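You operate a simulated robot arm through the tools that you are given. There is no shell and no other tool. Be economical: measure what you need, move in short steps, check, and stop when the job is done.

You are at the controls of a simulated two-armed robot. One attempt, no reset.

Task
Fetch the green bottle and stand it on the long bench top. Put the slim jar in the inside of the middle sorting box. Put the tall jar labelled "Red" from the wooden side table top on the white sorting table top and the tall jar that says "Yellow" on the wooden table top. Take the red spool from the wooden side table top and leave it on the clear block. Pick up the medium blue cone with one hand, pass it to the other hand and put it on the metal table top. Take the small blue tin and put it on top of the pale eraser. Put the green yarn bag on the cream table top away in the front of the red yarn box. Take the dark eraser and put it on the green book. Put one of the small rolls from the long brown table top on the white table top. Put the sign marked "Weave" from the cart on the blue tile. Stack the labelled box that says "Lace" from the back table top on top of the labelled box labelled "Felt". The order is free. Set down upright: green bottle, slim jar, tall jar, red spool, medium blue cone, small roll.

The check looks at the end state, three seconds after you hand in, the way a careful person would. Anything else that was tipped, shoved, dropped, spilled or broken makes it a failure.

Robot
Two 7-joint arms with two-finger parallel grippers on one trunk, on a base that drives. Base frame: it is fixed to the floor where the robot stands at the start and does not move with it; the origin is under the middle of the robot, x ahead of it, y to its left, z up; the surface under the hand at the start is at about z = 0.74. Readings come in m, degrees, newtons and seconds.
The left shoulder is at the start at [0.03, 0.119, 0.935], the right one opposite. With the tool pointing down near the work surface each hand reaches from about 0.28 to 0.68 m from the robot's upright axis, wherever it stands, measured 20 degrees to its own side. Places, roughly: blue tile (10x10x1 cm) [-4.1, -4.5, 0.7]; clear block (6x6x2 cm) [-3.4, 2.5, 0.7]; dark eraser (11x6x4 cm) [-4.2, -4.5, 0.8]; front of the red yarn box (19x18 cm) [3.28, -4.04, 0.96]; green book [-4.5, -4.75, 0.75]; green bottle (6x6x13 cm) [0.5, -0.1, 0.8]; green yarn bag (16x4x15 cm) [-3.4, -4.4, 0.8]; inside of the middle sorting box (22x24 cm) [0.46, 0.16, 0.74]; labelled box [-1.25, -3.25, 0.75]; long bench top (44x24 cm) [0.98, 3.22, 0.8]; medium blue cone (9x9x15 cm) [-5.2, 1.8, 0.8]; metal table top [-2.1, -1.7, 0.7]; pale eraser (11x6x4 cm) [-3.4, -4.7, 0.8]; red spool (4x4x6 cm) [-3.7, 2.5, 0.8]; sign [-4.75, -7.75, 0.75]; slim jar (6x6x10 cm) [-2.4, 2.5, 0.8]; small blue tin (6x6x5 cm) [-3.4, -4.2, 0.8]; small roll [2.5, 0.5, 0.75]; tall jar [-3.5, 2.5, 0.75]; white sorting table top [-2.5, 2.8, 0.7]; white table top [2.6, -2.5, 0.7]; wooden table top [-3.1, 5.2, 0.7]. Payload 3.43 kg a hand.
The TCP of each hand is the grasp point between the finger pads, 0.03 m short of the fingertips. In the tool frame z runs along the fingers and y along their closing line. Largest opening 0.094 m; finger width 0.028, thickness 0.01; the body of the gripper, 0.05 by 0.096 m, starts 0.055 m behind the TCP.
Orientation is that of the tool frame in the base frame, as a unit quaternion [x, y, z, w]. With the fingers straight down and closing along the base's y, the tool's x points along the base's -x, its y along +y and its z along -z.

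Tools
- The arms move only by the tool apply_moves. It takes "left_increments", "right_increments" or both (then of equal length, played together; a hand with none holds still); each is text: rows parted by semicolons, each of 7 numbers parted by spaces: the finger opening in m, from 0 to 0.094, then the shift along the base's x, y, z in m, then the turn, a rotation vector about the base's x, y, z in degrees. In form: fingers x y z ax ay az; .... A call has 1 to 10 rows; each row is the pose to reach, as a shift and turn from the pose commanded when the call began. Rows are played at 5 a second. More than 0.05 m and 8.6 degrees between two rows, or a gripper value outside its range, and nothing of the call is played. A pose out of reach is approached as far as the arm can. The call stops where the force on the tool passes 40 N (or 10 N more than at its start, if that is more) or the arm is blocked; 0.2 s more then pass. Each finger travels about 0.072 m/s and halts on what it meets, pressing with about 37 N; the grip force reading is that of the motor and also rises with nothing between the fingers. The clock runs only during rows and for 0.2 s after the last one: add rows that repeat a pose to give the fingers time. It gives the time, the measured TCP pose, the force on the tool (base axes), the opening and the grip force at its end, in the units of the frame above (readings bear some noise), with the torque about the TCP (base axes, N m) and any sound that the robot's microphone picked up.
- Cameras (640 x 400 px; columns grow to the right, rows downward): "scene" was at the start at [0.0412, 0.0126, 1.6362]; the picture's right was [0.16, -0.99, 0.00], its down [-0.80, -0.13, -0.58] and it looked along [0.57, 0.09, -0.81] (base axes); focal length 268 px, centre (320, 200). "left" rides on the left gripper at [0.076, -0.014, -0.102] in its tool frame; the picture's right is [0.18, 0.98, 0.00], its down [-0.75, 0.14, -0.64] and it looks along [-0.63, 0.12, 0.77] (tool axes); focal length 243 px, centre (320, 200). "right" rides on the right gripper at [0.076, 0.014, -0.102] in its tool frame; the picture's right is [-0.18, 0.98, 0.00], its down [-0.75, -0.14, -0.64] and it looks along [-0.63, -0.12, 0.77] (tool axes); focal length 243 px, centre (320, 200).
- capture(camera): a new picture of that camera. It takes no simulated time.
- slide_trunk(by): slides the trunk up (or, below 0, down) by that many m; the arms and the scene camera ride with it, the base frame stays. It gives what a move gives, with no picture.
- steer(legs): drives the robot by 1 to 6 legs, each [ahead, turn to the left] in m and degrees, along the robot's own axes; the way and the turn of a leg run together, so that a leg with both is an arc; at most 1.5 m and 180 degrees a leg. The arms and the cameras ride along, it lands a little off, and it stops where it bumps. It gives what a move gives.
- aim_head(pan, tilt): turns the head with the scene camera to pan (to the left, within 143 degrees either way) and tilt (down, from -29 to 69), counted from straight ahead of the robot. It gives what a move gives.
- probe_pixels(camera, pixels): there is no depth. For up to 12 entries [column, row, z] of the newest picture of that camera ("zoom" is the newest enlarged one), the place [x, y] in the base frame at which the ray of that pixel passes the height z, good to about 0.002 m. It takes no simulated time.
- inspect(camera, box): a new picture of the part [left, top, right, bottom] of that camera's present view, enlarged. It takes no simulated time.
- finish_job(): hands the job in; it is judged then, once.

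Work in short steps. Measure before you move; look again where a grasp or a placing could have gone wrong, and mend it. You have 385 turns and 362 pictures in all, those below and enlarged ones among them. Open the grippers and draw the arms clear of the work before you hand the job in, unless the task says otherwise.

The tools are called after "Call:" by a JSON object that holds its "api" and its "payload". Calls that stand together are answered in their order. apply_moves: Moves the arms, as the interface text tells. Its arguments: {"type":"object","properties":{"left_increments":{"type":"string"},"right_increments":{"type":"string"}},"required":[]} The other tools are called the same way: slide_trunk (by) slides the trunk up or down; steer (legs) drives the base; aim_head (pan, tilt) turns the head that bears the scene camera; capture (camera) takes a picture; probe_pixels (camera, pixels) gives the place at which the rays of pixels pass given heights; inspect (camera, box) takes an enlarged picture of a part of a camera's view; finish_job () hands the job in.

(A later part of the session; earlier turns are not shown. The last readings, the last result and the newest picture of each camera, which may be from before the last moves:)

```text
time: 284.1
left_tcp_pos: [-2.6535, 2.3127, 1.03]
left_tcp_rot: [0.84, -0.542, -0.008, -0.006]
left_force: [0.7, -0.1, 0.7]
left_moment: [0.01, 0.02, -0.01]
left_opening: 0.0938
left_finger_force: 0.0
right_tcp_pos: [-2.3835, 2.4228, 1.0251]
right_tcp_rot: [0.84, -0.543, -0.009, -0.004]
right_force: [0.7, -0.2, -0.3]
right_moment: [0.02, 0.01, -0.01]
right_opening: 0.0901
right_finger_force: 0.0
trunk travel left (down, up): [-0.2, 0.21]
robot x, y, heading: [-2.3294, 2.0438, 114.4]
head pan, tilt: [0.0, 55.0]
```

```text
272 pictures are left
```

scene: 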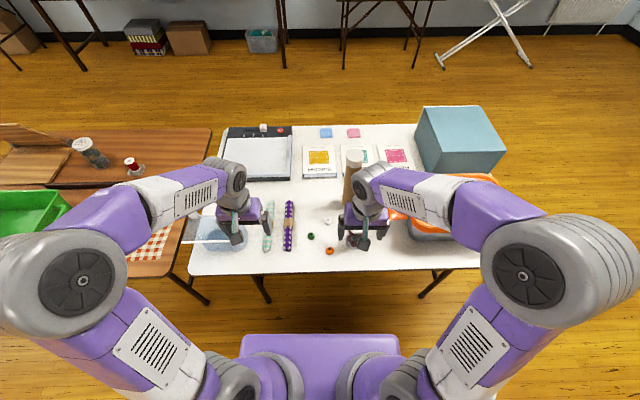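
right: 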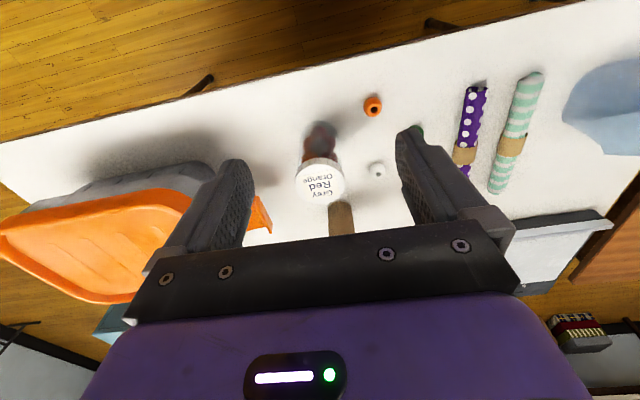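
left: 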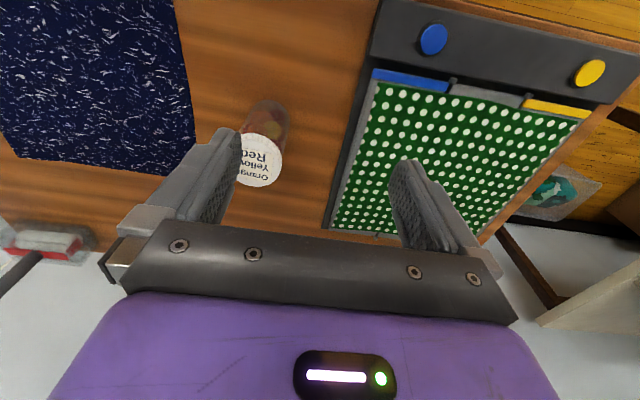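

The Red jar stands. I level both tools, then drive west along the south side toward the cone table.

Call:
{"api": "apply_moves", "payload": {"right_increments": "0.09 0 0 0 -0.95 -0.6 0; 0.09 0 0 0 -0.95 -0.6 0", "left_increments": "0.094 0 0 0 -1.08 -0.4 0; 0.094 0 0 0 -1.08 -0.4 0"}}

Call:
{"api": "steer", "payload": {"legs": [[-0.5, 0], [0, 89], [0.86, 0], [0.86, 0], [0, -54]]}}

Call:
{"api": "aim_head", "payload": {"pan": 0, "tilt": 30}}

Call:
{"api": "capture", "payload": {"camera": "scene"}}

```text
time: 284.7
left_tcp_pos: [-2.6542, 2.3137, 1.0292]
left_tcp_rot: [0.841, -0.541, 0.003, 0.001]
left_force: [0.9, -0.5, -0.1]
left_moment: [-0.04, 0.01, 0.0]
left_opening: 0.0941
left_finger_force: 0.1
right_tcp_pos: [-2.383, 2.4248, 1.0256]
right_tcp_rot: [0.84, -0.543, 0.001, 0.0]
right_force: [-0.3, -1.0, -0.2]
right_moment: [0.0, 0.01, -0.02]
right_opening: 0.0899
right_finger_force: 0.0
trunk travel left (down, up): [-0.2, 0.21]
robot x, y, heading: [-2.3282, 2.0474, 114.1]
head pan, tilt: [0.0, 55.0]
```

```text
time: 302.4
left_tcp_pos: [-4.1342, 0.9297, 1.0294]
left_tcp_rot: [0.958, -0.286, 0.003, 0.0]
left_force: [0.0, 0.8, -0.1]
left_moment: [-0.02, 0.02, 0.0]
left_opening: 0.0941
left_finger_force: 0.0
right_tcp_pos: [-3.9653, 1.1692, 1.0266]
right_tcp_rot: [0.958, -0.286, 0.0, 0.0]
right_force: [-0.5, 1.0, -0.6]
right_moment: [0.01, -0.01, -0.01]
right_opening: 0.0899
right_finger_force: 0.0
trunk travel left (down, up): [-0.2, 0.21]
robot x, y, heading: [-3.7128, 0.8751, 146.8]
head pan, tilt: [0.0, 55.0]
```

```text
time: 303.2
left_tcp_pos: [-4.1337, 0.9295, 1.0295]
left_tcp_rot: [0.958, -0.286, 0.002, -0.001]
left_force: [0.1, 0.0, 0.6]
left_moment: [0.01, 0.01, 0.0]
left_opening: 0.0941
left_finger_force: 0.2
right_tcp_pos: [-3.9663, 1.169, 1.0266]
right_tcp_rot: [0.958, -0.287, 0.002, -0.001]
right_force: [-0.2, 0.3, 0.6]
right_moment: [0.0, -0.02, -0.03]
right_opening: 0.0901
right_finger_force: 0.0
trunk travel left (down, up): [-0.2, 0.21]
robot x, y, heading: [-3.7183, 0.8811, 146.6]
head pan, tilt: [0.0, 30.0]
```

```text
271 pictures are left
```

scene: 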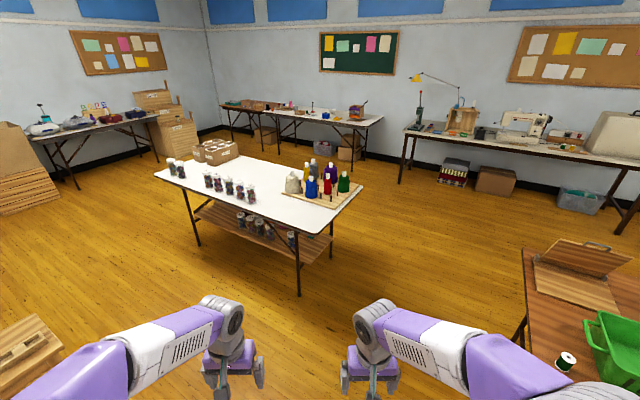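

Call:
{"api": "inspect", "payload": {"camera": "scene", "box": [270, 140, 370, 240]}}

Call:
{"api": "probe_pixels", "payload": {"camera": "scene", "pixels": [[310, 199, 0.75], [311, 180, 0.9], [298, 237, 0.735], [151, 179, 0.735], [369, 191, 0.735], [299, 296, 0.0], [333, 262, 0.0], [247, 199, 0.735]]}}

```text
4.00 times, centred on (320, 190) of scene
```

zoom: 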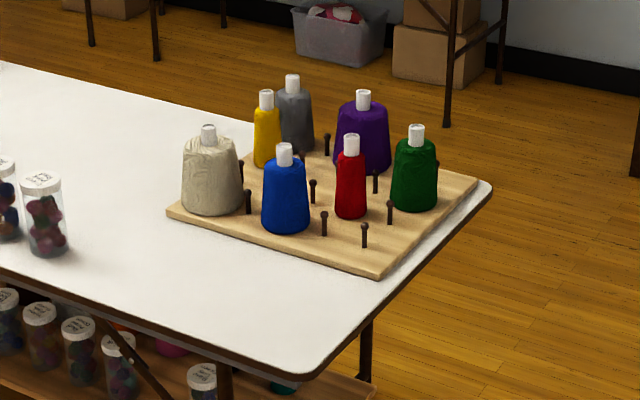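

```text
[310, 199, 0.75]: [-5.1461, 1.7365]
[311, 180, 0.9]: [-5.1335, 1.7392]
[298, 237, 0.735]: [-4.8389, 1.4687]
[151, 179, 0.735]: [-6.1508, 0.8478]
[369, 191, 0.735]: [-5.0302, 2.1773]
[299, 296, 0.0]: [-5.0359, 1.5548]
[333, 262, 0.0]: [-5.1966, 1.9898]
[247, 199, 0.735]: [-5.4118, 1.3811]
```

I measure the blue cone and its neighbours and pegs on the board.

Call:
{"api": "probe_pixels", "payload": {"camera": "zoom", "pixels": [[285, 220, 0.755], [284, 146, 0.9], [350, 208, 0.755], [351, 138, 0.89], [413, 200, 0.755], [212, 200, 0.755], [323, 235, 0.755], [313, 202, 0.755], [364, 247, 0.755], [248, 212, 0.755], [267, 160, 0.755], [390, 223, 0.755]]}}

```text
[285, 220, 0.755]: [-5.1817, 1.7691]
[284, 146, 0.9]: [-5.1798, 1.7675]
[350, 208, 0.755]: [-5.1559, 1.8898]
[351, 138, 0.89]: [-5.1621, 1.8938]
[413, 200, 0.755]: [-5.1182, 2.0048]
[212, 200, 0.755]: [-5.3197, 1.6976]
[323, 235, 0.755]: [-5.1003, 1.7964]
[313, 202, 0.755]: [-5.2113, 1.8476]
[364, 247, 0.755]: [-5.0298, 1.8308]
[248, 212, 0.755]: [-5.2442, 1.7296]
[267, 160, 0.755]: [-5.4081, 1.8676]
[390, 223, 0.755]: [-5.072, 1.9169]
```

Cones sit on grid pegs; the blue one is at about (-5.18,1.768). I approach from the table's east end: drive to about (-4.62,2.17) and face heading 205°.

Call:
{"api": "steer", "payload": {"legs": [[0, -21.8], [0.8, 0], [0.77, 0], [0, 80.5]]}}

Call:
{"api": "aim_head", "payload": {"pan": 0, "tilt": 50}}

Call:
{"api": "capture", "payload": {"camera": "scene"}}

```text
time: 315.9
left_tcp_pos: [-4.8886, 1.824, 1.0294]
left_tcp_rot: [0.974, 0.227, 0.002, -0.001]
left_force: [0.2, -0.5, 0.2]
left_moment: [-0.02, -0.01, -0.01]
left_opening: 0.094
left_finger_force: 0.1
right_tcp_pos: [-5.0088, 2.0896, 1.0251]
right_tcp_rot: [0.974, 0.226, 0.001, -0.001]
right_force: [0.5, 0.7, 0.7]
right_moment: [-0.01, 0.0, -0.01]
right_opening: 0.0905
right_finger_force: 0.1
trunk travel left (down, up): [-0.2, 0.21]
robot x, y, heading: [-4.6306, 2.1604, -153.8]
head pan, tilt: [0.0, 30.0]
```

```text
time: 316.7
left_tcp_pos: [-4.8905, 1.8243, 1.0306]
left_tcp_rot: [0.974, 0.227, 0.001, -0.001]
left_force: [-0.3, -0.1, 0.5]
left_moment: [0.01, -0.01, 0.01]
left_opening: 0.094
left_finger_force: 0.1
right_tcp_pos: [-5.0088, 2.0913, 1.026]
right_tcp_rot: [0.974, 0.226, 0.001, -0.001]
right_force: [0.5, 0.1, -0.9]
right_moment: [0.03, 0.01, 0.01]
right_opening: 0.0899
right_finger_force: 0.1
trunk travel left (down, up): [-0.2, 0.21]
robot x, y, heading: [-4.63, 2.1607, -153.9]
head pan, tilt: [0.0, 50.0]
```

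```text
269 pictures are left
```

scene: 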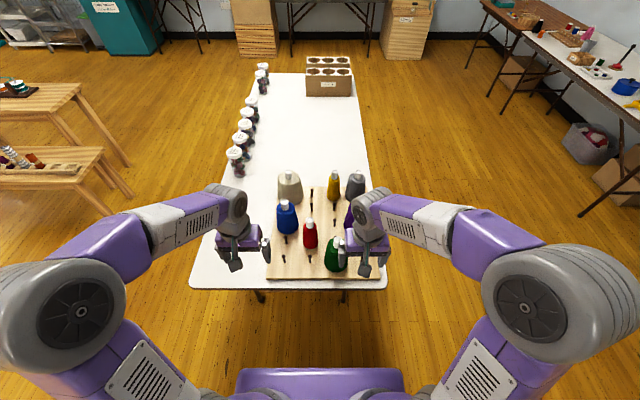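

Good view: the blue cone is at (287,218). I measure it, the red cone and the table's near edge.

Call:
{"api": "inspect", "payload": {"camera": "scene", "box": [230, 160, 400, 290]}}

Call:
{"api": "probe_pixels", "payload": {"camera": "scene", "pixels": [[285, 203, 0.9], [288, 226, 0.755], [309, 220, 0.89], [290, 288, 0.735], [200, 287, 0.735], [385, 288, 0.735]]}}

```text
3.08 times, centred on (315, 225) of scene
```

zoom: 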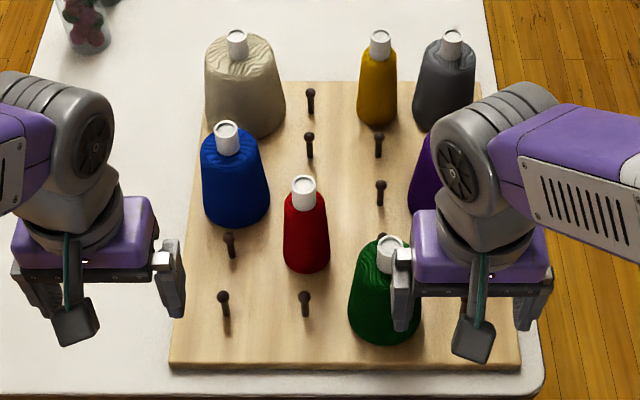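

```text
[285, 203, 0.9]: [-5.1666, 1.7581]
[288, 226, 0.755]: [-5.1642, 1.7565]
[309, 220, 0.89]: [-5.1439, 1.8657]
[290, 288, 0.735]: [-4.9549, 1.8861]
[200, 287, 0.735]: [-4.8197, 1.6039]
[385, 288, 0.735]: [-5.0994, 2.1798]
```

Cone at fwd 0.66, left 0.12; I nudge 6 cm ahead.

Call:
{"api": "steer", "payload": {"legs": [[0.06, 0]]}}

Call:
{"api": "capture", "payload": {"camera": "left"}}

```text
time: 317.7
left_tcp_pos: [-4.9428, 1.7976, 1.0292]
left_tcp_rot: [0.974, 0.227, 0.002, -0.002]
left_force: [-0.4, 0.0, -0.5]
left_moment: [-0.03, -0.05, -0.02]
left_opening: 0.094
left_finger_force: 0.1
right_tcp_pos: [-5.0619, 2.0646, 1.0254]
right_tcp_rot: [0.974, 0.227, 0.002, -0.002]
right_force: [-0.6, -0.1, -0.3]
right_moment: [-0.02, -0.03, 0.02]
right_opening: 0.0899
right_finger_force: 0.0
trunk travel left (down, up): [-0.2, 0.21]
robot x, y, heading: [-4.6815, 2.1346, -153.9]
head pan, tilt: [0.0, 50.0]
```

```text
267 pictures are left
```

left: 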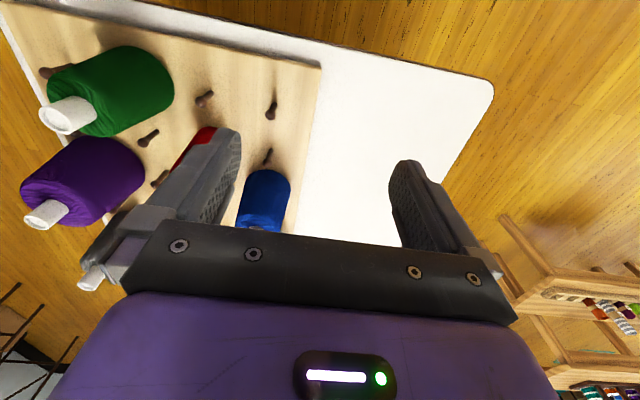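

I move the left hand above the cone at height 1.03 and look.

Call:
{"api": "apply_moves", "payload": {"left_increments": "0.094 -0.045 -0.008 0 0 0 0; 0.094 -0.09 -0.016 0 0 0 0; 0.094 -0.135 -0.024 0 0 0 0; 0.094 -0.18 -0.032 0 0 0 0; 0.094 -0.225 -0.037 0 0 0 0; 0.094 -0.225 -0.037 0 0 0 0"}}

Call:
{"api": "capture", "payload": {"camera": "left"}}

Call:
{"api": "inspect", "payload": {"camera": "scene", "box": [230, 160, 400, 290]}}

```text
time: 319.1
left_tcp_pos: [-5.1633, 1.7621, 1.0309]
left_tcp_rot: [0.974, 0.227, 0.002, -0.001]
left_force: [0.4, 0.3, -0.1]
left_moment: [-0.01, 0.03, 0.0]
left_opening: 0.094
left_finger_force: 0.1
right_tcp_pos: [-5.0607, 2.0647, 1.0267]
right_tcp_rot: [0.974, 0.226, 0.0, -0.001]
right_force: [0.1, 0.0, 0.2]
right_moment: [0.0, 0.01, -0.01]
right_opening: 0.09
right_finger_force: 0.1
trunk travel left (down, up): [-0.2, 0.21]
robot x, y, heading: [-4.6845, 2.1376, -153.7]
head pan, tilt: [0.0, 50.0]
```

```text
266 pictures are left
```

left: 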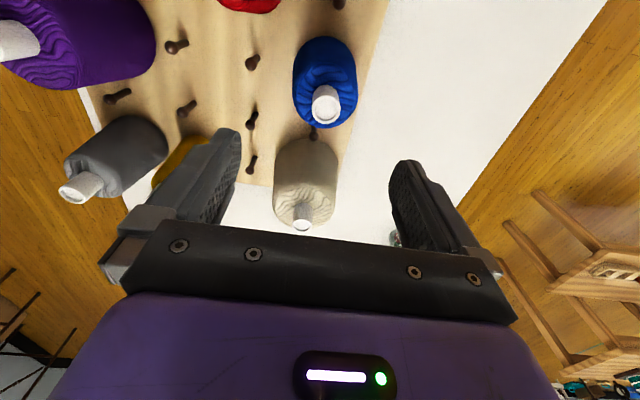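

```text
3.08 times, centred on (315, 225) of scene
```

zoom: 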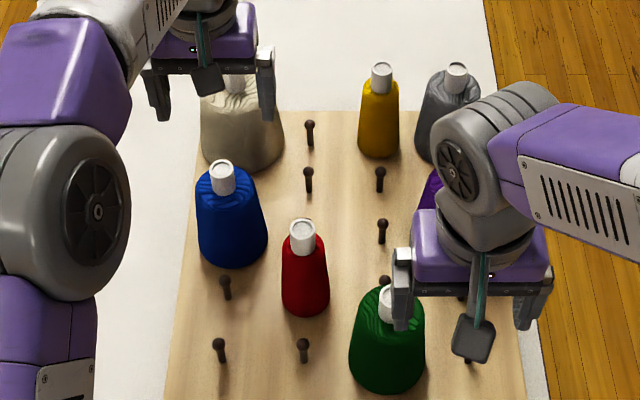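

Call:
{"api": "probe_pixels", "payload": {"camera": "left", "pixels": [[326, 99, 0.9], [326, 99, 0.91], [325, 62, 0.82], [324, 45, 0.76], [300, 215, 0.9], [315, 88, 0.9], [341, 88, 0.9]]}}

Call:
{"api": "probe_pixels", "payload": {"camera": "zoom", "pixels": [[222, 168, 0.9], [233, 245, 0.76], [236, 82, 0.9]]}}

```text
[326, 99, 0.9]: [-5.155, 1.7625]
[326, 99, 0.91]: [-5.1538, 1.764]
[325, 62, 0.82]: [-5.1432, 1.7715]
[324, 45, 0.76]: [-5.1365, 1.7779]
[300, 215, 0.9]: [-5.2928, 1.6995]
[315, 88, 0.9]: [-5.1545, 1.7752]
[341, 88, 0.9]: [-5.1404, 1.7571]
```

```text
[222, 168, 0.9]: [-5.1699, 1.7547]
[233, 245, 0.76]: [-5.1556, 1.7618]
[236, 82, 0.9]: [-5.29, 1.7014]
```

Aligned. I lower to z≈0.862 and close on the upper body of the cone.

Call:
{"api": "apply_moves", "payload": {"left_increments": "0.094 0.002 -0.001 -0.045 0 0 0; 0.094 0.002 -0.001 -0.09 0 0 0; 0.094 0.002 -0.001 -0.135 0 0 0; 0.094 0.002 -0.001 -0.168 0 0 0; 0.094 0.002 -0.001 -0.168 0 0 0; 0.07 0.002 -0.001 -0.168 0 0 0; 0.04 0.002 -0.001 -0.168 0 0 0; 0.03 0.002 -0.001 -0.168 0 0 0; 0.03 0.002 -0.001 -0.168 0 0 0"}}

Call:
{"api": "capture", "payload": {"camera": "left"}}

```text
time: 321.1
left_tcp_pos: [-5.1663, 1.7572, 0.8597]
left_tcp_rot: [0.974, 0.226, 0.003, -0.001]
left_force: [1.6, -2.8, -0.1]
left_moment: [-0.26, -0.12, -0.09]
left_opening: 0.0744
left_finger_force: 37.0
right_tcp_pos: [-5.0631, 2.0649, 1.0258]
right_tcp_rot: [0.974, 0.227, 0.001, -0.002]
right_force: [-0.2, -0.1, -0.7]
right_moment: [0.01, 0.01, 0.03]
right_opening: 0.0901
right_finger_force: 0.0
trunk travel left (down, up): [-0.2, 0.21]
robot x, y, heading: [-4.6828, 2.1319, -153.9]
head pan, tilt: [0.0, 50.0]
```

```text
264 pictures are left
```

left: 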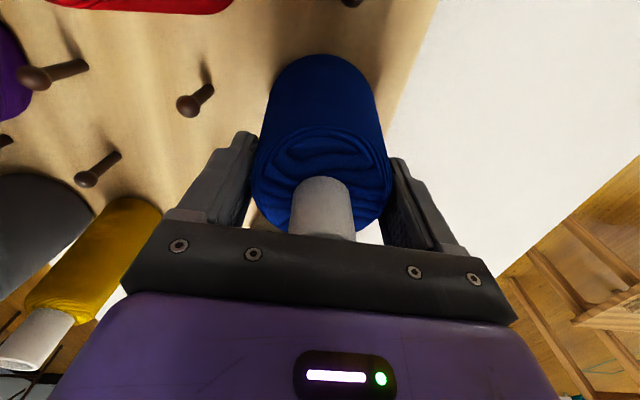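

Gripped (0.074). I lift straight up off the peg.

Call:
{"api": "apply_moves", "payload": {"left_increments": "0.03 0 0 0.02 0 0 0; 0.03 0 0 0.05 0 0 0; 0.03 0 0 0.09 0 0 0; 0.03 0 0 0.13 0 0 0; 0.03 0 0 0.17 0 0 0; 0.03 0 0 0.21 0 0 0; 0.03 0 0 0.21 0 0 0"}}

Call:
{"api": "capture", "payload": {"camera": "scene"}}

```text
time: 322.7
left_tcp_pos: [-5.1676, 1.7614, 1.0711]
left_tcp_rot: [0.974, 0.227, 0.002, -0.001]
left_force: [0.6, -0.2, -2.3]
left_moment: [0.02, 0.01, 0.02]
left_opening: 0.0745
left_finger_force: 37.6
right_tcp_pos: [-5.061, 2.0655, 1.0256]
right_tcp_rot: [0.974, 0.227, 0.0, 0.0]
right_force: [0.7, 0.0, -0.4]
right_moment: [0.01, 0.01, 0.01]
right_opening: 0.0901
right_finger_force: 0.1
trunk travel left (down, up): [-0.2, 0.21]
robot x, y, heading: [-4.6823, 2.1306, -153.9]
head pan, tilt: [0.0, 50.0]
```

```text
263 pictures are left
```

scene: 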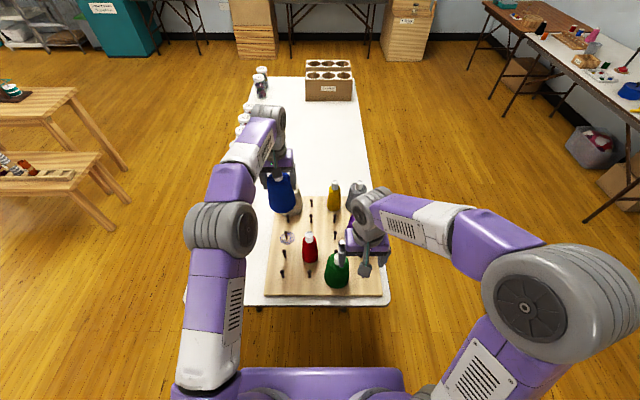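

The cone is off its peg. I tuck it in, turn and drive back to the open floor at about (-3.75,0.85), then look toward the metal table.

Call:
{"api": "apply_moves", "payload": {"left_increments": "0.03 0.045 0.011 0 0 0 0; 0.03 0.09 0.022 0 0 0 0; 0.03 0.135 0.033 0 0 0 0; 0.03 0.18 0.044 0 0 0 0; 0.03 0.22 0.054 0 0 0 0; 0.03 0.237 0.058 0 0 0 0; 0.03 0.237 0.058 0 0 0 0"}}

Call:
{"api": "steer", "payload": {"legs": [[0, 100], [0.8, 0], [0.78, 0]]}}

Call:
{"api": "aim_head", "payload": {"pan": 0, "tilt": 28}}

Call:
{"api": "capture", "payload": {"camera": "scene"}}

```text
time: 324.3
left_tcp_pos: [-4.9303, 1.8168, 1.0716]
left_tcp_rot: [0.974, 0.226, 0.002, -0.001]
left_force: [0.1, -0.2, -2.0]
left_moment: [0.01, 0.0, 0.02]
left_opening: 0.0743
left_finger_force: 36.3
right_tcp_pos: [-5.0613, 2.0649, 1.0276]
right_tcp_rot: [0.974, 0.226, 0.0, -0.001]
right_force: [0.0, -0.6, -0.1]
right_moment: [0.02, -0.02, 0.02]
right_opening: 0.0901
right_finger_force: 0.1
trunk travel left (down, up): [-0.2, 0.21]
robot x, y, heading: [-4.6818, 2.136, -153.8]
head pan, tilt: [0.0, 50.0]
```

```text
time: 336.6
left_tcp_pos: [-3.3796, 0.6811, 1.0704]
left_tcp_rot: [0.45, 0.893, 0.001, -0.003]
left_force: [0.3, 0.2, -2.5]
left_moment: [-0.02, 0.0, 0.0]
left_opening: 0.0742
left_finger_force: 36.7
right_tcp_pos: [-3.6023, 0.508, 1.0263]
right_tcp_rot: [0.45, 0.893, 0.0, -0.001]
right_force: [-0.6, -0.3, -0.7]
right_moment: [0.02, 0.02, 0.04]
right_opening: 0.0902
right_finger_force: 0.0
trunk travel left (down, up): [-0.2, 0.21]
robot x, y, heading: [-3.7369, 0.87, -53.4]
head pan, tilt: [0.0, 50.0]
```

```text
time: 337.5
left_tcp_pos: [-3.3791, 0.6821, 1.0723]
left_tcp_rot: [0.45, 0.893, 0.0, -0.003]
left_force: [0.6, 0.3, -1.8]
left_moment: [0.0, -0.02, 0.02]
left_opening: 0.0739
left_finger_force: 36.7
right_tcp_pos: [-3.6, 0.5093, 1.0257]
right_tcp_rot: [0.45, 0.893, 0.0, -0.001]
right_force: [0.2, 0.7, -0.4]
right_moment: [0.0, 0.02, 0.0]
right_opening: 0.09
right_finger_force: 0.1
trunk travel left (down, up): [-0.2, 0.21]
robot x, y, heading: [-3.7347, 0.8667, -53.5]
head pan, tilt: [0.0, 28.0]
```

```text
262 pictures are left
```

scene: 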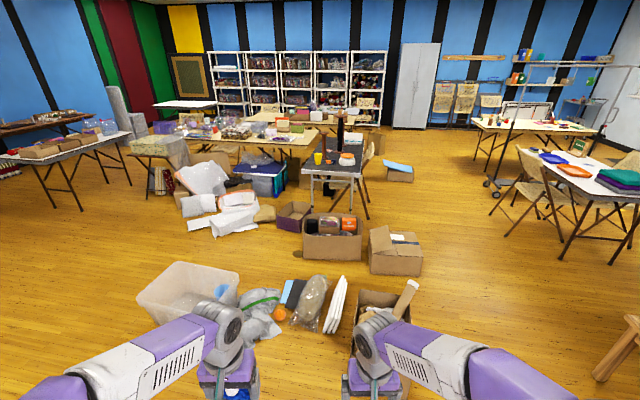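

I zoom on the metal table and measure the boxes on the floor.

Call:
{"api": "inspect", "payload": {"camera": "scene", "box": [250, 100, 450, 225]}}

Call:
{"api": "probe_pixels", "payload": {"camera": "scene", "pixels": [[422, 276, 0.0], [370, 270, 0.0], [305, 258, 0.0], [412, 320, 0.0], [410, 180, 0.0], [303, 172, 0.73], [361, 176, 0.73], [316, 150, 0.73], [490, 205, 0.0], [565, 262, 0.0], [600, 380, 0.0], [367, 218, 0.0]]}}

```text
3.20 times, centred on (350, 162) of scene
```

zoom: 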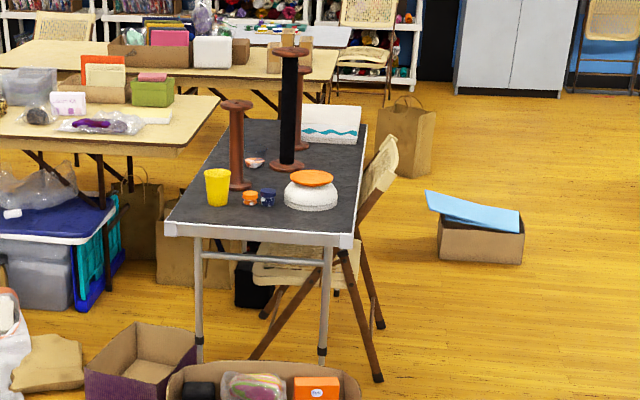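

```text
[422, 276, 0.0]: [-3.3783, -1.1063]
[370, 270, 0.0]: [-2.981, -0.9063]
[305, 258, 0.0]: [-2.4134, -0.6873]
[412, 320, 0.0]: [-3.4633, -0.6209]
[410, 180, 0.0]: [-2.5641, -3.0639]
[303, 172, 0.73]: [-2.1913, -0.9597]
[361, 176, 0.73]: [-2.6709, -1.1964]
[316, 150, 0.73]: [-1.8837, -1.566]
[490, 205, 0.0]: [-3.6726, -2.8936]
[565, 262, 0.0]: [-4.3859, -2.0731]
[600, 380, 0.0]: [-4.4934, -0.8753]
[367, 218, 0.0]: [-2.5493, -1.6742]
```

The metal table is reachable from its west side, around the boxes. I drive south through the gap at x≈-3.97 first and look again.

Call:
{"api": "steer", "payload": {"legs": [[0, -42.7], [1.09, 0], [1.09, 0], [0, 70]]}}

Call:
{"api": "capture", "payload": {"camera": "scene"}}

```text
time: 343.3
left_tcp_pos: [-3.6876, -0.241, 1.0722]
left_tcp_rot: [0.743, 0.67, 0.001, -0.002]
left_force: [0.8, -0.5, -1.6]
left_moment: [0.01, -0.05, 0.02]
left_opening: 0.0744
left_finger_force: 37.1
right_tcp_pos: [-3.9688, -0.221, 1.0261]
right_tcp_rot: [0.744, 0.668, 0.0, -0.001]
right_force: [0.5, 0.0, -0.2]
right_moment: [0.0, -0.01, 0.03]
right_opening: 0.0899
right_finger_force: 0.0
trunk travel left (down, up): [-0.2, 0.21]
robot x, y, heading: [-3.8245, 0.1363, -96.0]
head pan, tilt: [0.0, 28.0]
stopped in leg 2: the robot was blocked; the commanded pose is now the measured one
```

```text
260 pictures are left
```

scene: 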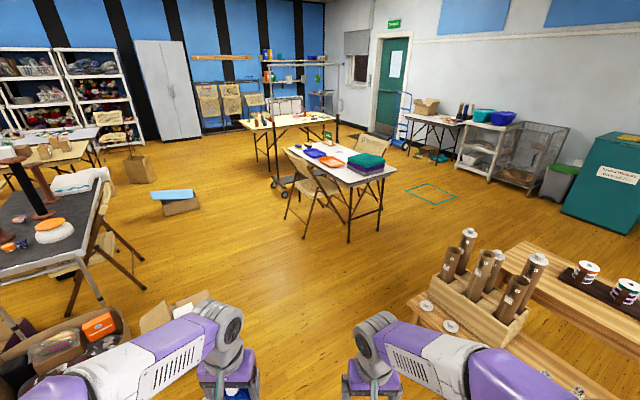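

Blocked at (-3.82,0.14). I look down to see what is in front.

Call:
{"api": "aim_head", "payload": {"pan": 0, "tilt": 66}}

Call:
{"api": "capture", "payload": {"camera": "scene"}}

Call:
{"api": "aim_head", "payload": {"pan": 45, "tilt": 55}}

Call:
{"api": "capture", "payload": {"camera": "scene"}}

```text
time: 344.3
left_tcp_pos: [-3.6869, -0.2414, 1.0715]
left_tcp_rot: [0.743, 0.669, 0.001, -0.001]
left_force: [0.8, 0.1, -2.6]
left_moment: [-0.04, 0.0, 0.0]
left_opening: 0.0742
left_finger_force: 37.0
right_tcp_pos: [-3.9668, -0.2184, 1.0263]
right_tcp_rot: [0.743, 0.669, 0.0, 0.0]
right_force: [0.2, 0.5, -0.1]
right_moment: [0.04, 0.0, -0.03]
right_opening: 0.0899
right_finger_force: 0.2
trunk travel left (down, up): [-0.2, 0.21]
robot x, y, heading: [-3.8207, 0.135, -96.1]
head pan, tilt: [0.0, 66.0]
```

```text
259 pictures are left
```

scene: 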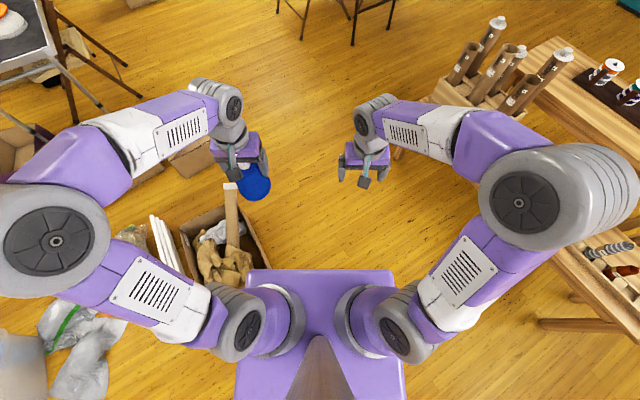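

```text
time: 345.4
left_tcp_pos: [-3.6867, -0.2393, 1.0721]
left_tcp_rot: [0.743, 0.669, 0.001, -0.002]
left_force: [-0.8, -0.3, -1.7]
left_moment: [-0.03, -0.02, -0.02]
left_opening: 0.074
left_finger_force: 37.1
right_tcp_pos: [-3.9682, -0.2197, 1.0266]
right_tcp_rot: [0.743, 0.669, 0.0, 0.001]
right_force: [-0.3, -0.1, 0.1]
right_moment: [-0.01, 0.01, 0.01]
right_opening: 0.09
right_finger_force: 0.1
trunk travel left (down, up): [-0.2, 0.21]
robot x, y, heading: [-3.8259, 0.1412, -96.1]
head pan, tilt: [45.0, 55.0]
```

```text
258 pictures are left
```

scene: 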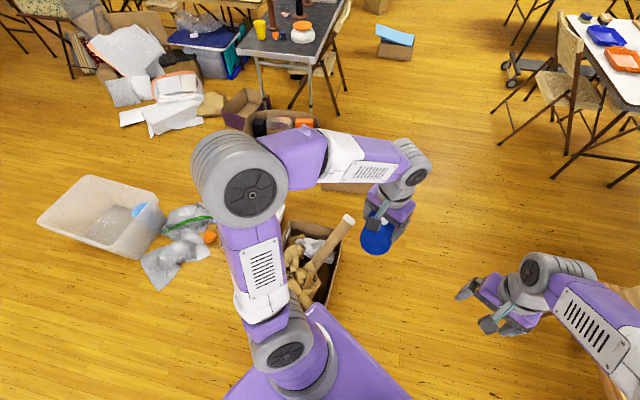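

I bumped lightly against the floor box with gloves. I measure its extents and the bench on the right.

Call:
{"api": "probe_pixels", "payload": {"camera": "scene", "pixels": [[342, 232, 0.25], [330, 300, 0.25], [285, 222, 0.25], [325, 190, 0.0], [378, 190, 0.0], [318, 117, 0.0], [410, 60, 0.0], [335, 115, 0.0], [495, 145, 0.0], [555, 178, 0.0]]}}

Call:
{"api": "aim_head", "payload": {"pan": -30, "tilt": 60}}

Call:
{"api": "capture", "payload": {"camera": "scene"}}

```text
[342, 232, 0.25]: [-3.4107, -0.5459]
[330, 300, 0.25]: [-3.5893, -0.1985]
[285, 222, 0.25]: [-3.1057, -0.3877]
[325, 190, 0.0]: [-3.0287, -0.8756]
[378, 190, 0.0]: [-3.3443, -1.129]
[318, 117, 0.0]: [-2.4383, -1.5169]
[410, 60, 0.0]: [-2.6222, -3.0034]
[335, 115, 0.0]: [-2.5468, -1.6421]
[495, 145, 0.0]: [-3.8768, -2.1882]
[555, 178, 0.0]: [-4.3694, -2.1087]
```

```text
time: 346.9
left_tcp_pos: [-3.6878, -0.2406, 1.0706]
left_tcp_rot: [0.743, 0.669, 0.0, -0.001]
left_force: [0.8, -0.1, -1.8]
left_moment: [-0.03, 0.02, 0.0]
left_opening: 0.0746
left_finger_force: 37.2
right_tcp_pos: [-3.9679, -0.2193, 1.0268]
right_tcp_rot: [0.743, 0.669, 0.0, 0.0]
right_force: [0.1, 0.4, -0.3]
right_moment: [0.0, 0.0, 0.01]
right_opening: 0.0901
right_finger_force: 0.0
trunk travel left (down, up): [-0.2, 0.21]
robot x, y, heading: [-3.8274, 0.1394, -96.4]
head pan, tilt: [-30.0, 60.0]
```

```text
257 pictures are left
```

scene: 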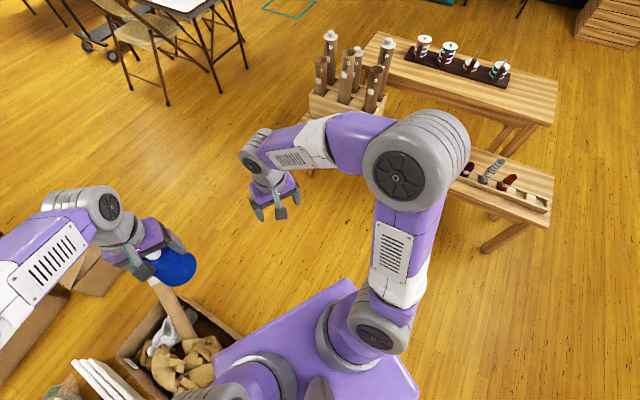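

Call:
{"api": "probe_pixels", "payload": {"camera": "scene", "pixels": [[310, 110, 0.5], [310, 120, 0.35], [548, 200, 0.5], [310, 172, 0.0], [480, 252, 0.0], [240, 330, 0.25]]}}

```text
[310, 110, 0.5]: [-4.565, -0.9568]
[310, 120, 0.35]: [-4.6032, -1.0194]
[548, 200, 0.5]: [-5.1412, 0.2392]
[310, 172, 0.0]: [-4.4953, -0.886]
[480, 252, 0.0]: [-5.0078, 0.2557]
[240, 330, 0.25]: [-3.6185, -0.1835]
```

The corridor between the box corner (-3.6,-0.19) and the bench is 1.2 m wide; I steer through its middle in short legs.

Call:
{"api": "steer", "payload": {"legs": [[-0.15, 0], [0, -14], [0.84, 0], [0, 29.7], [0.91, 0]]}}

Call:
{"api": "aim_head", "payload": {"pan": 40, "tilt": 40}}

Call:
{"api": "capture", "payload": {"camera": "scene"}}

```text
time: 359.0
left_tcp_pos: [-3.7278, -1.713, 1.0709]
left_tcp_rot: [0.653, 0.757, 0.0, -0.002]
left_force: [0.0, -0.4, -2.3]
left_moment: [-0.02, -0.03, 0.07]
left_opening: 0.0738
left_finger_force: 36.9
right_tcp_pos: [-4.0036, -1.7618, 1.0263]
right_tcp_rot: [0.654, 0.757, 0.0, 0.0]
right_force: [0.7, 0.1, 0.2]
right_moment: [0.02, -0.01, 0.02]
right_opening: 0.0901
right_finger_force: 0.1
trunk travel left (down, up): [-0.2, 0.21]
robot x, y, heading: [-3.954, -1.3818, -81.9]
head pan, tilt: [-30.0, 60.0]
```

```text
time: 360.4
left_tcp_pos: [-3.7269, -1.7126, 1.0714]
left_tcp_rot: [0.653, 0.757, 0.001, -0.003]
left_force: [-0.2, 0.1, -1.1]
left_moment: [0.0, 0.01, -0.01]
left_opening: 0.0742
left_finger_force: 37.4
right_tcp_pos: [-4.0042, -1.7609, 1.0265]
right_tcp_rot: [0.653, 0.757, -0.001, 0.0]
right_force: [0.3, -0.6, -0.1]
right_moment: [0.01, 0.0, 0.01]
right_opening: 0.0901
right_finger_force: 0.1
trunk travel left (down, up): [-0.2, 0.21]
robot x, y, heading: [-3.9552, -1.3784, -81.7]
head pan, tilt: [40.0, 40.0]
```

```text
256 pictures are left
```

scene: 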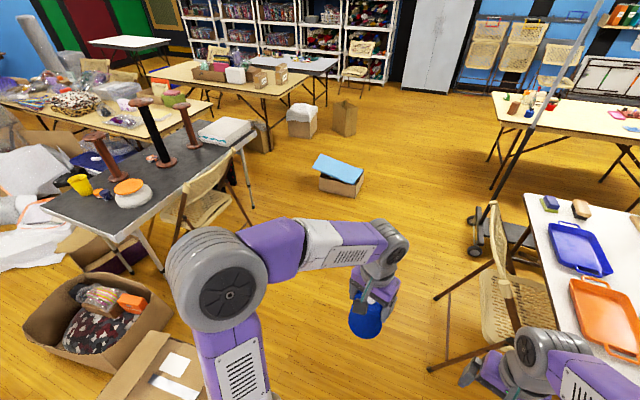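

I measure the metal table's corners, the chair and items on it.

Call:
{"api": "inspect", "payload": {"camera": "scene", "box": [30, 80, 270, 290]}}

Call:
{"api": "probe_pixels", "payload": {"camera": "scene", "pixels": [[44, 201, 0.735], [134, 237, 0.735], [258, 131, 0.735], [180, 92, 0.735], [132, 203, 0.735], [251, 223, 0.0], [164, 270, 0.0], [245, 135, 0.0], [185, 172, 0.735], [237, 160, 0.8], [195, 345, 0.0], [100, 215, 0.735]]}}

```text
1.90 times, centred on (150, 185) of scene
```

zoom: 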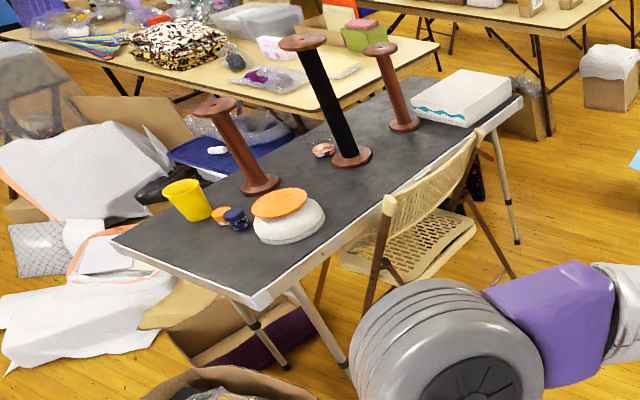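

```text
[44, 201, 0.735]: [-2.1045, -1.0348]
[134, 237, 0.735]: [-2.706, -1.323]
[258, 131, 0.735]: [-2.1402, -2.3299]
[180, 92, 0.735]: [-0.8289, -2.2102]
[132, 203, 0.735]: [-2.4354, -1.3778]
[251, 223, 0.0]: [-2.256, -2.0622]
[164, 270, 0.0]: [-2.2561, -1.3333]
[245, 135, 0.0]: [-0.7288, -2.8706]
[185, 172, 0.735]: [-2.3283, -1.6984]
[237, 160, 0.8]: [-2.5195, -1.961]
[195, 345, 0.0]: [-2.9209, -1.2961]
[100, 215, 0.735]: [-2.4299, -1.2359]
```

Call:
{"api": "probe_pixels", "payload": {"camera": "scene", "pixels": [[190, 185, 0.78], [234, 153, 0.78], [222, 245, 0.0], [205, 205, 0.45], [240, 200, 0.45], [170, 255, 0.2], [270, 300, 0.0], [133, 196, 0.77], [97, 208, 0.735]]}}

Call:
{"api": "inspect", "payload": {"camera": "scene", "box": [0, 200, 320, 400]}}

```text
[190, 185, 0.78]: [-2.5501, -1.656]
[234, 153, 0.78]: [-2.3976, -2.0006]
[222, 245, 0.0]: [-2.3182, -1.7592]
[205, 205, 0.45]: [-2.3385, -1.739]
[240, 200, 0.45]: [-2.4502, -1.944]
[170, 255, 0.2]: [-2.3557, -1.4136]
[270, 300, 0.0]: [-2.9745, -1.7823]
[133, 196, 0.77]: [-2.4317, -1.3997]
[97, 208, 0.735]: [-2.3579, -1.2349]
```

```text
2.00 times, centred on (160, 300) of scene
```

zoom: 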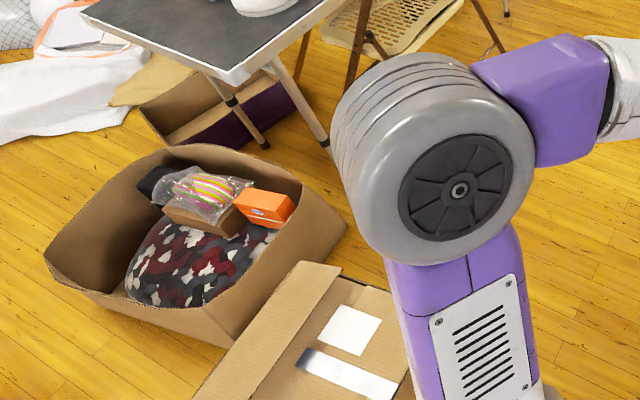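

The best free spot on the metal table is near its west edge, past the chair back. Before going there I do the hand-over here in the open: the left hand moves the cone forward while the right hand pitches to point forward-down at 35°.

Call:
{"api": "apply_moves", "payload": {"left_increments": "0.03 0.0037 -0.0255 0 0 0 0; 0.03 0.0074 -0.051 0 0 0 0; 0.03 0.011 -0.0765 0 0 0 0; 0.03 0.0148 -0.102 0 0 0 0; 0.03 0.0185 -0.1275 0 0 0 0; 0.03 0.022 -0.153 0 0 0 0; 0.03 0.026 -0.178 0 0 0 0; 0.03 0.0297 -0.204 0 0 0 0", "right_increments": "0.09 0 0 0 -7.77 -1.13 0; 0.09 0.005 -0.005 0 -15.54 -2.27 0; 0.094 0.01 -0.015 0 -23.3 -3.4 0; 0.094 0.025 -0.025 0 -31.1 -4.54 0; 0.094 0.04 -0.035 -0.005 -38.9 -5.67 0; 0.094 0.06 -0.045 -0.01 -46.6 -6.8 0; 0.094 0.08 -0.055 -0.015 -54.4 -7.94 0; 0.094 0.0945 -0.066 -0.0215 -54.4 -7.94 0"}}

Call:
{"api": "aim_head", "payload": {"pan": 0, "tilt": 55}}

Call:
{"api": "capture", "payload": {"camera": "scene"}}

```text
time: 362.2
left_tcp_pos: [-3.6968, -1.9181, 1.0724]
left_tcp_rot: [0.652, 0.758, 0.001, -0.002]
left_force: [-1.1, 0.4, -2.2]
left_moment: [0.02, 0.01, -0.04]
left_opening: 0.0741
left_finger_force: 37.3
right_tcp_pos: [-3.9086, -1.8293, 1.0055]
right_tcp_rot: [0.58, 0.671, -0.302, 0.349]
right_force: [0.4, -0.4, -0.8]
right_moment: [-0.01, -0.02, -0.03]
right_opening: 0.0941
right_finger_force: 0.2
trunk travel left (down, up): [-0.2, 0.21]
robot x, y, heading: [-3.954, -1.383, -82.0]
head pan, tilt: [40.0, 40.0]
```

```text
time: 363.2
left_tcp_pos: [-3.6968, -1.9174, 1.073]
left_tcp_rot: [0.653, 0.757, 0.001, -0.002]
left_force: [0.6, -0.3, -1.8]
left_moment: [-0.04, -0.01, -0.01]
left_opening: 0.0739
left_finger_force: 37.5
right_tcp_pos: [-3.9087, -1.828, 1.0056]
right_tcp_rot: [0.579, 0.672, -0.302, 0.349]
right_force: [0.3, -0.6, 0.3]
right_moment: [0.0, 0.0, 0.01]
right_opening: 0.0937
right_finger_force: 0.1
trunk travel left (down, up): [-0.2, 0.21]
robot x, y, heading: [-3.9518, -1.379, -81.6]
head pan, tilt: [0.0, 55.0]
```

```text
253 pictures are left
```

scene: 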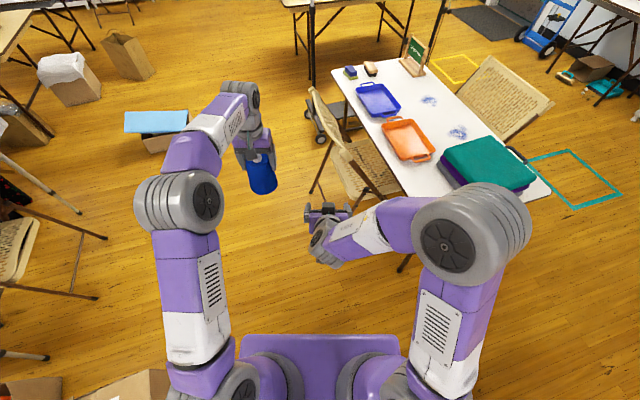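

The pose works. Now I bring the cone laterally in front of the right hand's open jaws (12 cm ahead of them).

Call:
{"api": "apply_moves", "payload": {"left_increments": "0.03 -0.04 -0.0058 0 0 0 0; 0.03 -0.08 -0.0115 0 0 0 0; 0.03 -0.12 -0.0173 0 0 0 0; 0.03 -0.16 -0.023 0 0 0 0; 0.03 -0.195 -0.028 0 0 0 0; 0.03 -0.195 -0.028 0 0 0 0"}}

Call:
{"api": "capture", "payload": {"camera": "right"}}

Call:
{"api": "capture", "payload": {"camera": "scene"}}

```text
time: 364.6
left_tcp_pos: [-3.8927, -1.9432, 1.0722]
left_tcp_rot: [0.653, 0.758, 0.0, -0.002]
left_force: [0.2, -0.5, -2.5]
left_moment: [0.0, 0.01, 0.03]
left_opening: 0.0741
left_finger_force: 37.1
right_tcp_pos: [-3.9065, -1.8273, 1.0057]
right_tcp_rot: [0.581, 0.671, -0.303, 0.348]
right_force: [0.8, -0.6, 0.3]
right_moment: [0.01, 0.0, 0.0]
right_opening: 0.094
right_finger_force: 0.1
trunk travel left (down, up): [-0.2, 0.21]
robot x, y, heading: [-3.9504, -1.3773, -81.6]
head pan, tilt: [0.0, 55.0]
```

```text
252 pictures are left
```

right: 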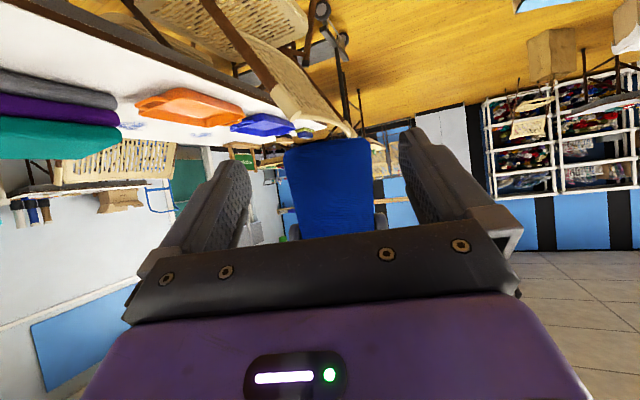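

```text
251 pictures are left
```

scene: 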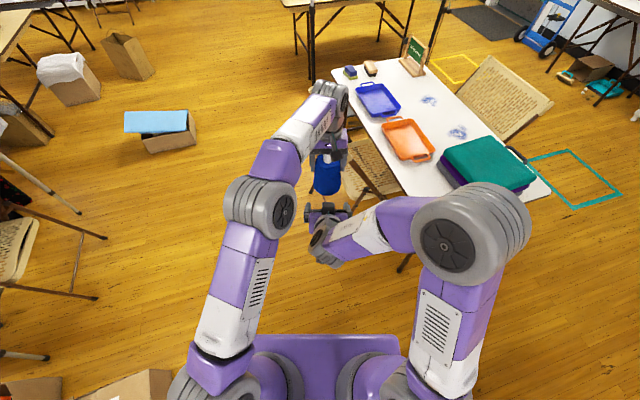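

The cone sits centred between the right fingers' line. I draw it 7.5 cm back into the jaws and check.

Call:
{"api": "apply_moves", "payload": {"left_increments": "0.03 -0.0036 0.025 0 0 0 0; 0.03 -0.0071 0.05 0 0 0 0; 0.03 -0.0107 0.074 0 0 0 0; 0.03 -0.0107 0.074 0 0 0 0"}}

Call:
{"api": "capture", "payload": {"camera": "right"}}

Call:
{"api": "inspect", "payload": {"camera": "scene", "box": [260, 80, 420, 280]}}

```text
time: 365.6
left_tcp_pos: [-3.9055, -1.8717, 1.0696]
left_tcp_rot: [0.653, 0.757, 0.001, -0.002]
left_force: [0.2, -0.6, -1.4]
left_moment: [0.02, 0.04, 0.0]
left_opening: 0.0736
left_finger_force: 36.2
right_tcp_pos: [-3.9082, -1.828, 1.0053]
right_tcp_rot: [0.58, 0.672, -0.302, 0.348]
right_force: [0.2, -0.2, 0.6]
right_moment: [0.0, -0.01, -0.01]
right_opening: 0.0939
right_finger_force: 0.0
trunk travel left (down, up): [-0.2, 0.21]
robot x, y, heading: [-3.9544, -1.3803, -81.5]
head pan, tilt: [0.0, 55.0]
```

```text
250 pictures are left
```

right: 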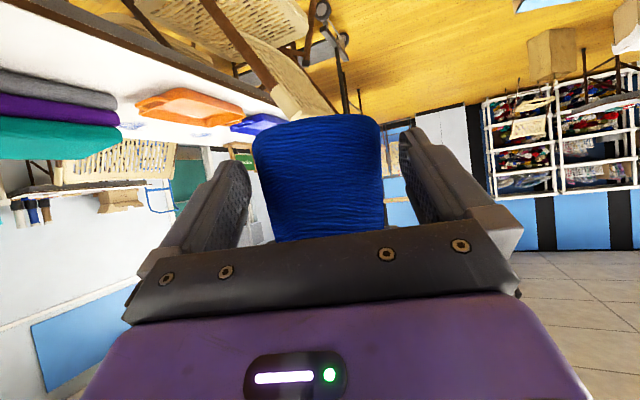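

```text
2.00 times, centred on (340, 180) of scene
```

zoom: 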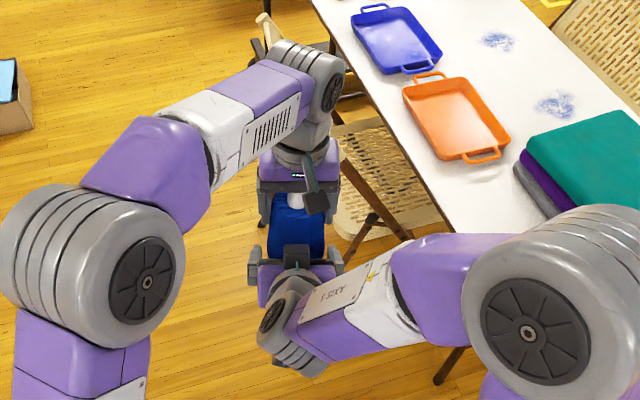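

I correct 4 mm to the left and draw the last 3 cm back, then close the right hand on the cone.

Call:
{"api": "apply_moves", "payload": {"left_increments": "0.03 0.004 0.0005 0 0 0 0; 0.03 0.0015 0.017 0 0 0 0; 0.03 -0.0005 0.031 0 0 0 0; 0.03 -0.0005 0.031 0 0 0 0"}}

Call:
{"api": "capture", "payload": {"camera": "right"}}

```text
time: 366.6
left_tcp_pos: [-3.9024, -1.8399, 1.0715]
left_tcp_rot: [0.653, 0.757, 0.0, -0.001]
left_force: [0.8, -13.9, -6.7]
left_moment: [-0.06, -0.06, 0.08]
left_opening: 0.074
left_finger_force: 36.8
right_tcp_pos: [-3.9093, -1.8278, 1.0061]
right_tcp_rot: [0.58, 0.672, -0.301, 0.349]
right_force: [-1.5, 11.7, 5.1]
right_moment: [-0.82, -0.05, -0.05]
right_opening: 0.0942
right_finger_force: 0.0
trunk travel left (down, up): [-0.2, 0.21]
robot x, y, heading: [-3.9528, -1.3793, -81.6]
head pan, tilt: [0.0, 55.0]
```

```text
248 pictures are left
```

right: 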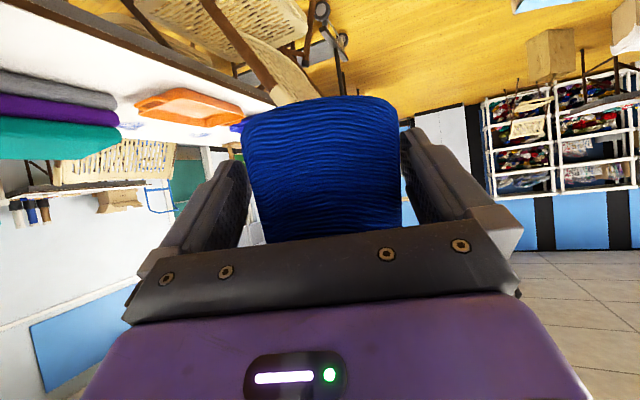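

The cone touches the right palm (14 N). I ease it 4 mm forward and close the right fingers.

Call:
{"api": "apply_moves", "payload": {"left_increments": "0.03 0.0006 -0.004 0 0 0 0; 0.03 0.0006 -0.004 0 0 0 0; 0.03 0.0006 -0.004 0 0 0 0; 0.03 0.0006 -0.004 0 0 0 0", "right_increments": "0.094 0 0 0 0 0 0; 0.075 0 0 0 0 0 0; 0.06 0 0 0 0 0 0; 0.06 0 0 0 0 0 0"}}

Call:
{"api": "capture", "payload": {"camera": "right"}}

```text
time: 367.6
left_tcp_pos: [-3.9053, -1.8414, 1.072]
left_tcp_rot: [0.655, 0.756, 0.0, -0.003]
left_force: [-14.0, 15.9, 6.6]
left_moment: [0.8, 0.29, 0.26]
left_opening: 0.0735
left_finger_force: 37.0
right_tcp_pos: [-3.9072, -1.8289, 1.0067]
right_tcp_rot: [0.579, 0.672, -0.302, 0.35]
right_force: [13.4, -15.8, -5.7]
right_moment: [0.36, 0.68, -0.05]
right_opening: 0.083
right_finger_force: 37.0
trunk travel left (down, up): [-0.2, 0.21]
robot x, y, heading: [-3.9533, -1.3792, -81.8]
head pan, tilt: [0.0, 55.0]
```

```text
247 pictures are left
```

right: 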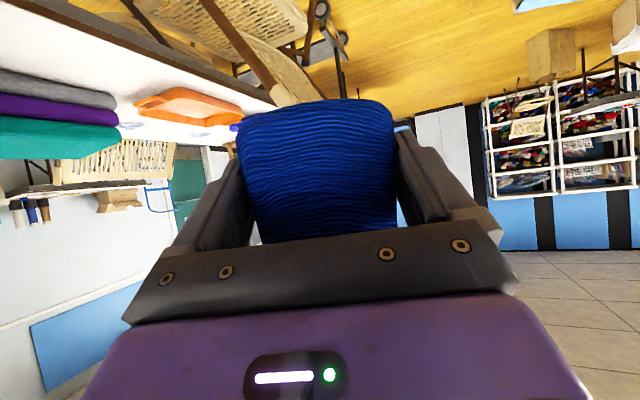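

The right hand grips (0.083). The left hand now opens and lifts off.

Call:
{"api": "apply_moves", "payload": {"left_increments": "0.085 0 0 0 0 0 0; 0.094 0 0 0 0 0 0; 0.094 0 0 0 0 0 0; 0.094 0 0 0.03 0 0 0; 0.094 0 0 0.07 0 0 0; 0.094 0 0 0.11 0 0 0; 0.094 0.04 0.005 0.13 0 0 0; 0.094 0.085 0.012 0.13 0 0 0; 0.094 0.13 0.018 0.13 0 0 0; 0.094 0.175 0.025 0.13 0 0 0"}}

Call:
{"api": "capture", "payload": {"camera": "right"}}

Call:
{"api": "inspect", "payload": {"camera": "scene", "box": [240, 80, 440, 280]}}

```text
time: 369.8
left_tcp_pos: [-3.7261, -1.8145, 1.2036]
left_tcp_rot: [0.653, 0.757, 0.001, -0.003]
left_force: [-0.2, 0.1, -0.3]
left_moment: [0.0, 0.05, -0.01]
left_opening: 0.094
left_finger_force: 0.2
right_tcp_pos: [-3.9072, -1.8258, 1.0053]
right_tcp_rot: [0.58, 0.671, -0.303, 0.349]
right_force: [-0.9, 0.7, -0.4]
right_moment: [0.02, 0.01, -0.03]
right_opening: 0.0828
right_finger_force: 36.9
trunk travel left (down, up): [-0.2, 0.21]
robot x, y, heading: [-3.9535, -1.3817, -81.8]
head pan, tilt: [0.0, 55.0]
```

```text
246 pictures are left
```

right: 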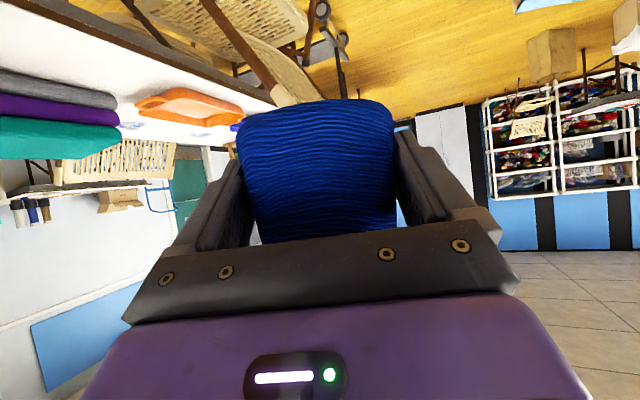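

```text
2.00 times, centred on (340, 180) of scene
```

zoom: 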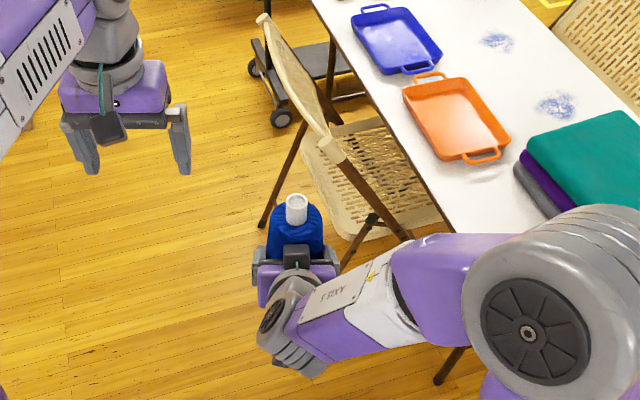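

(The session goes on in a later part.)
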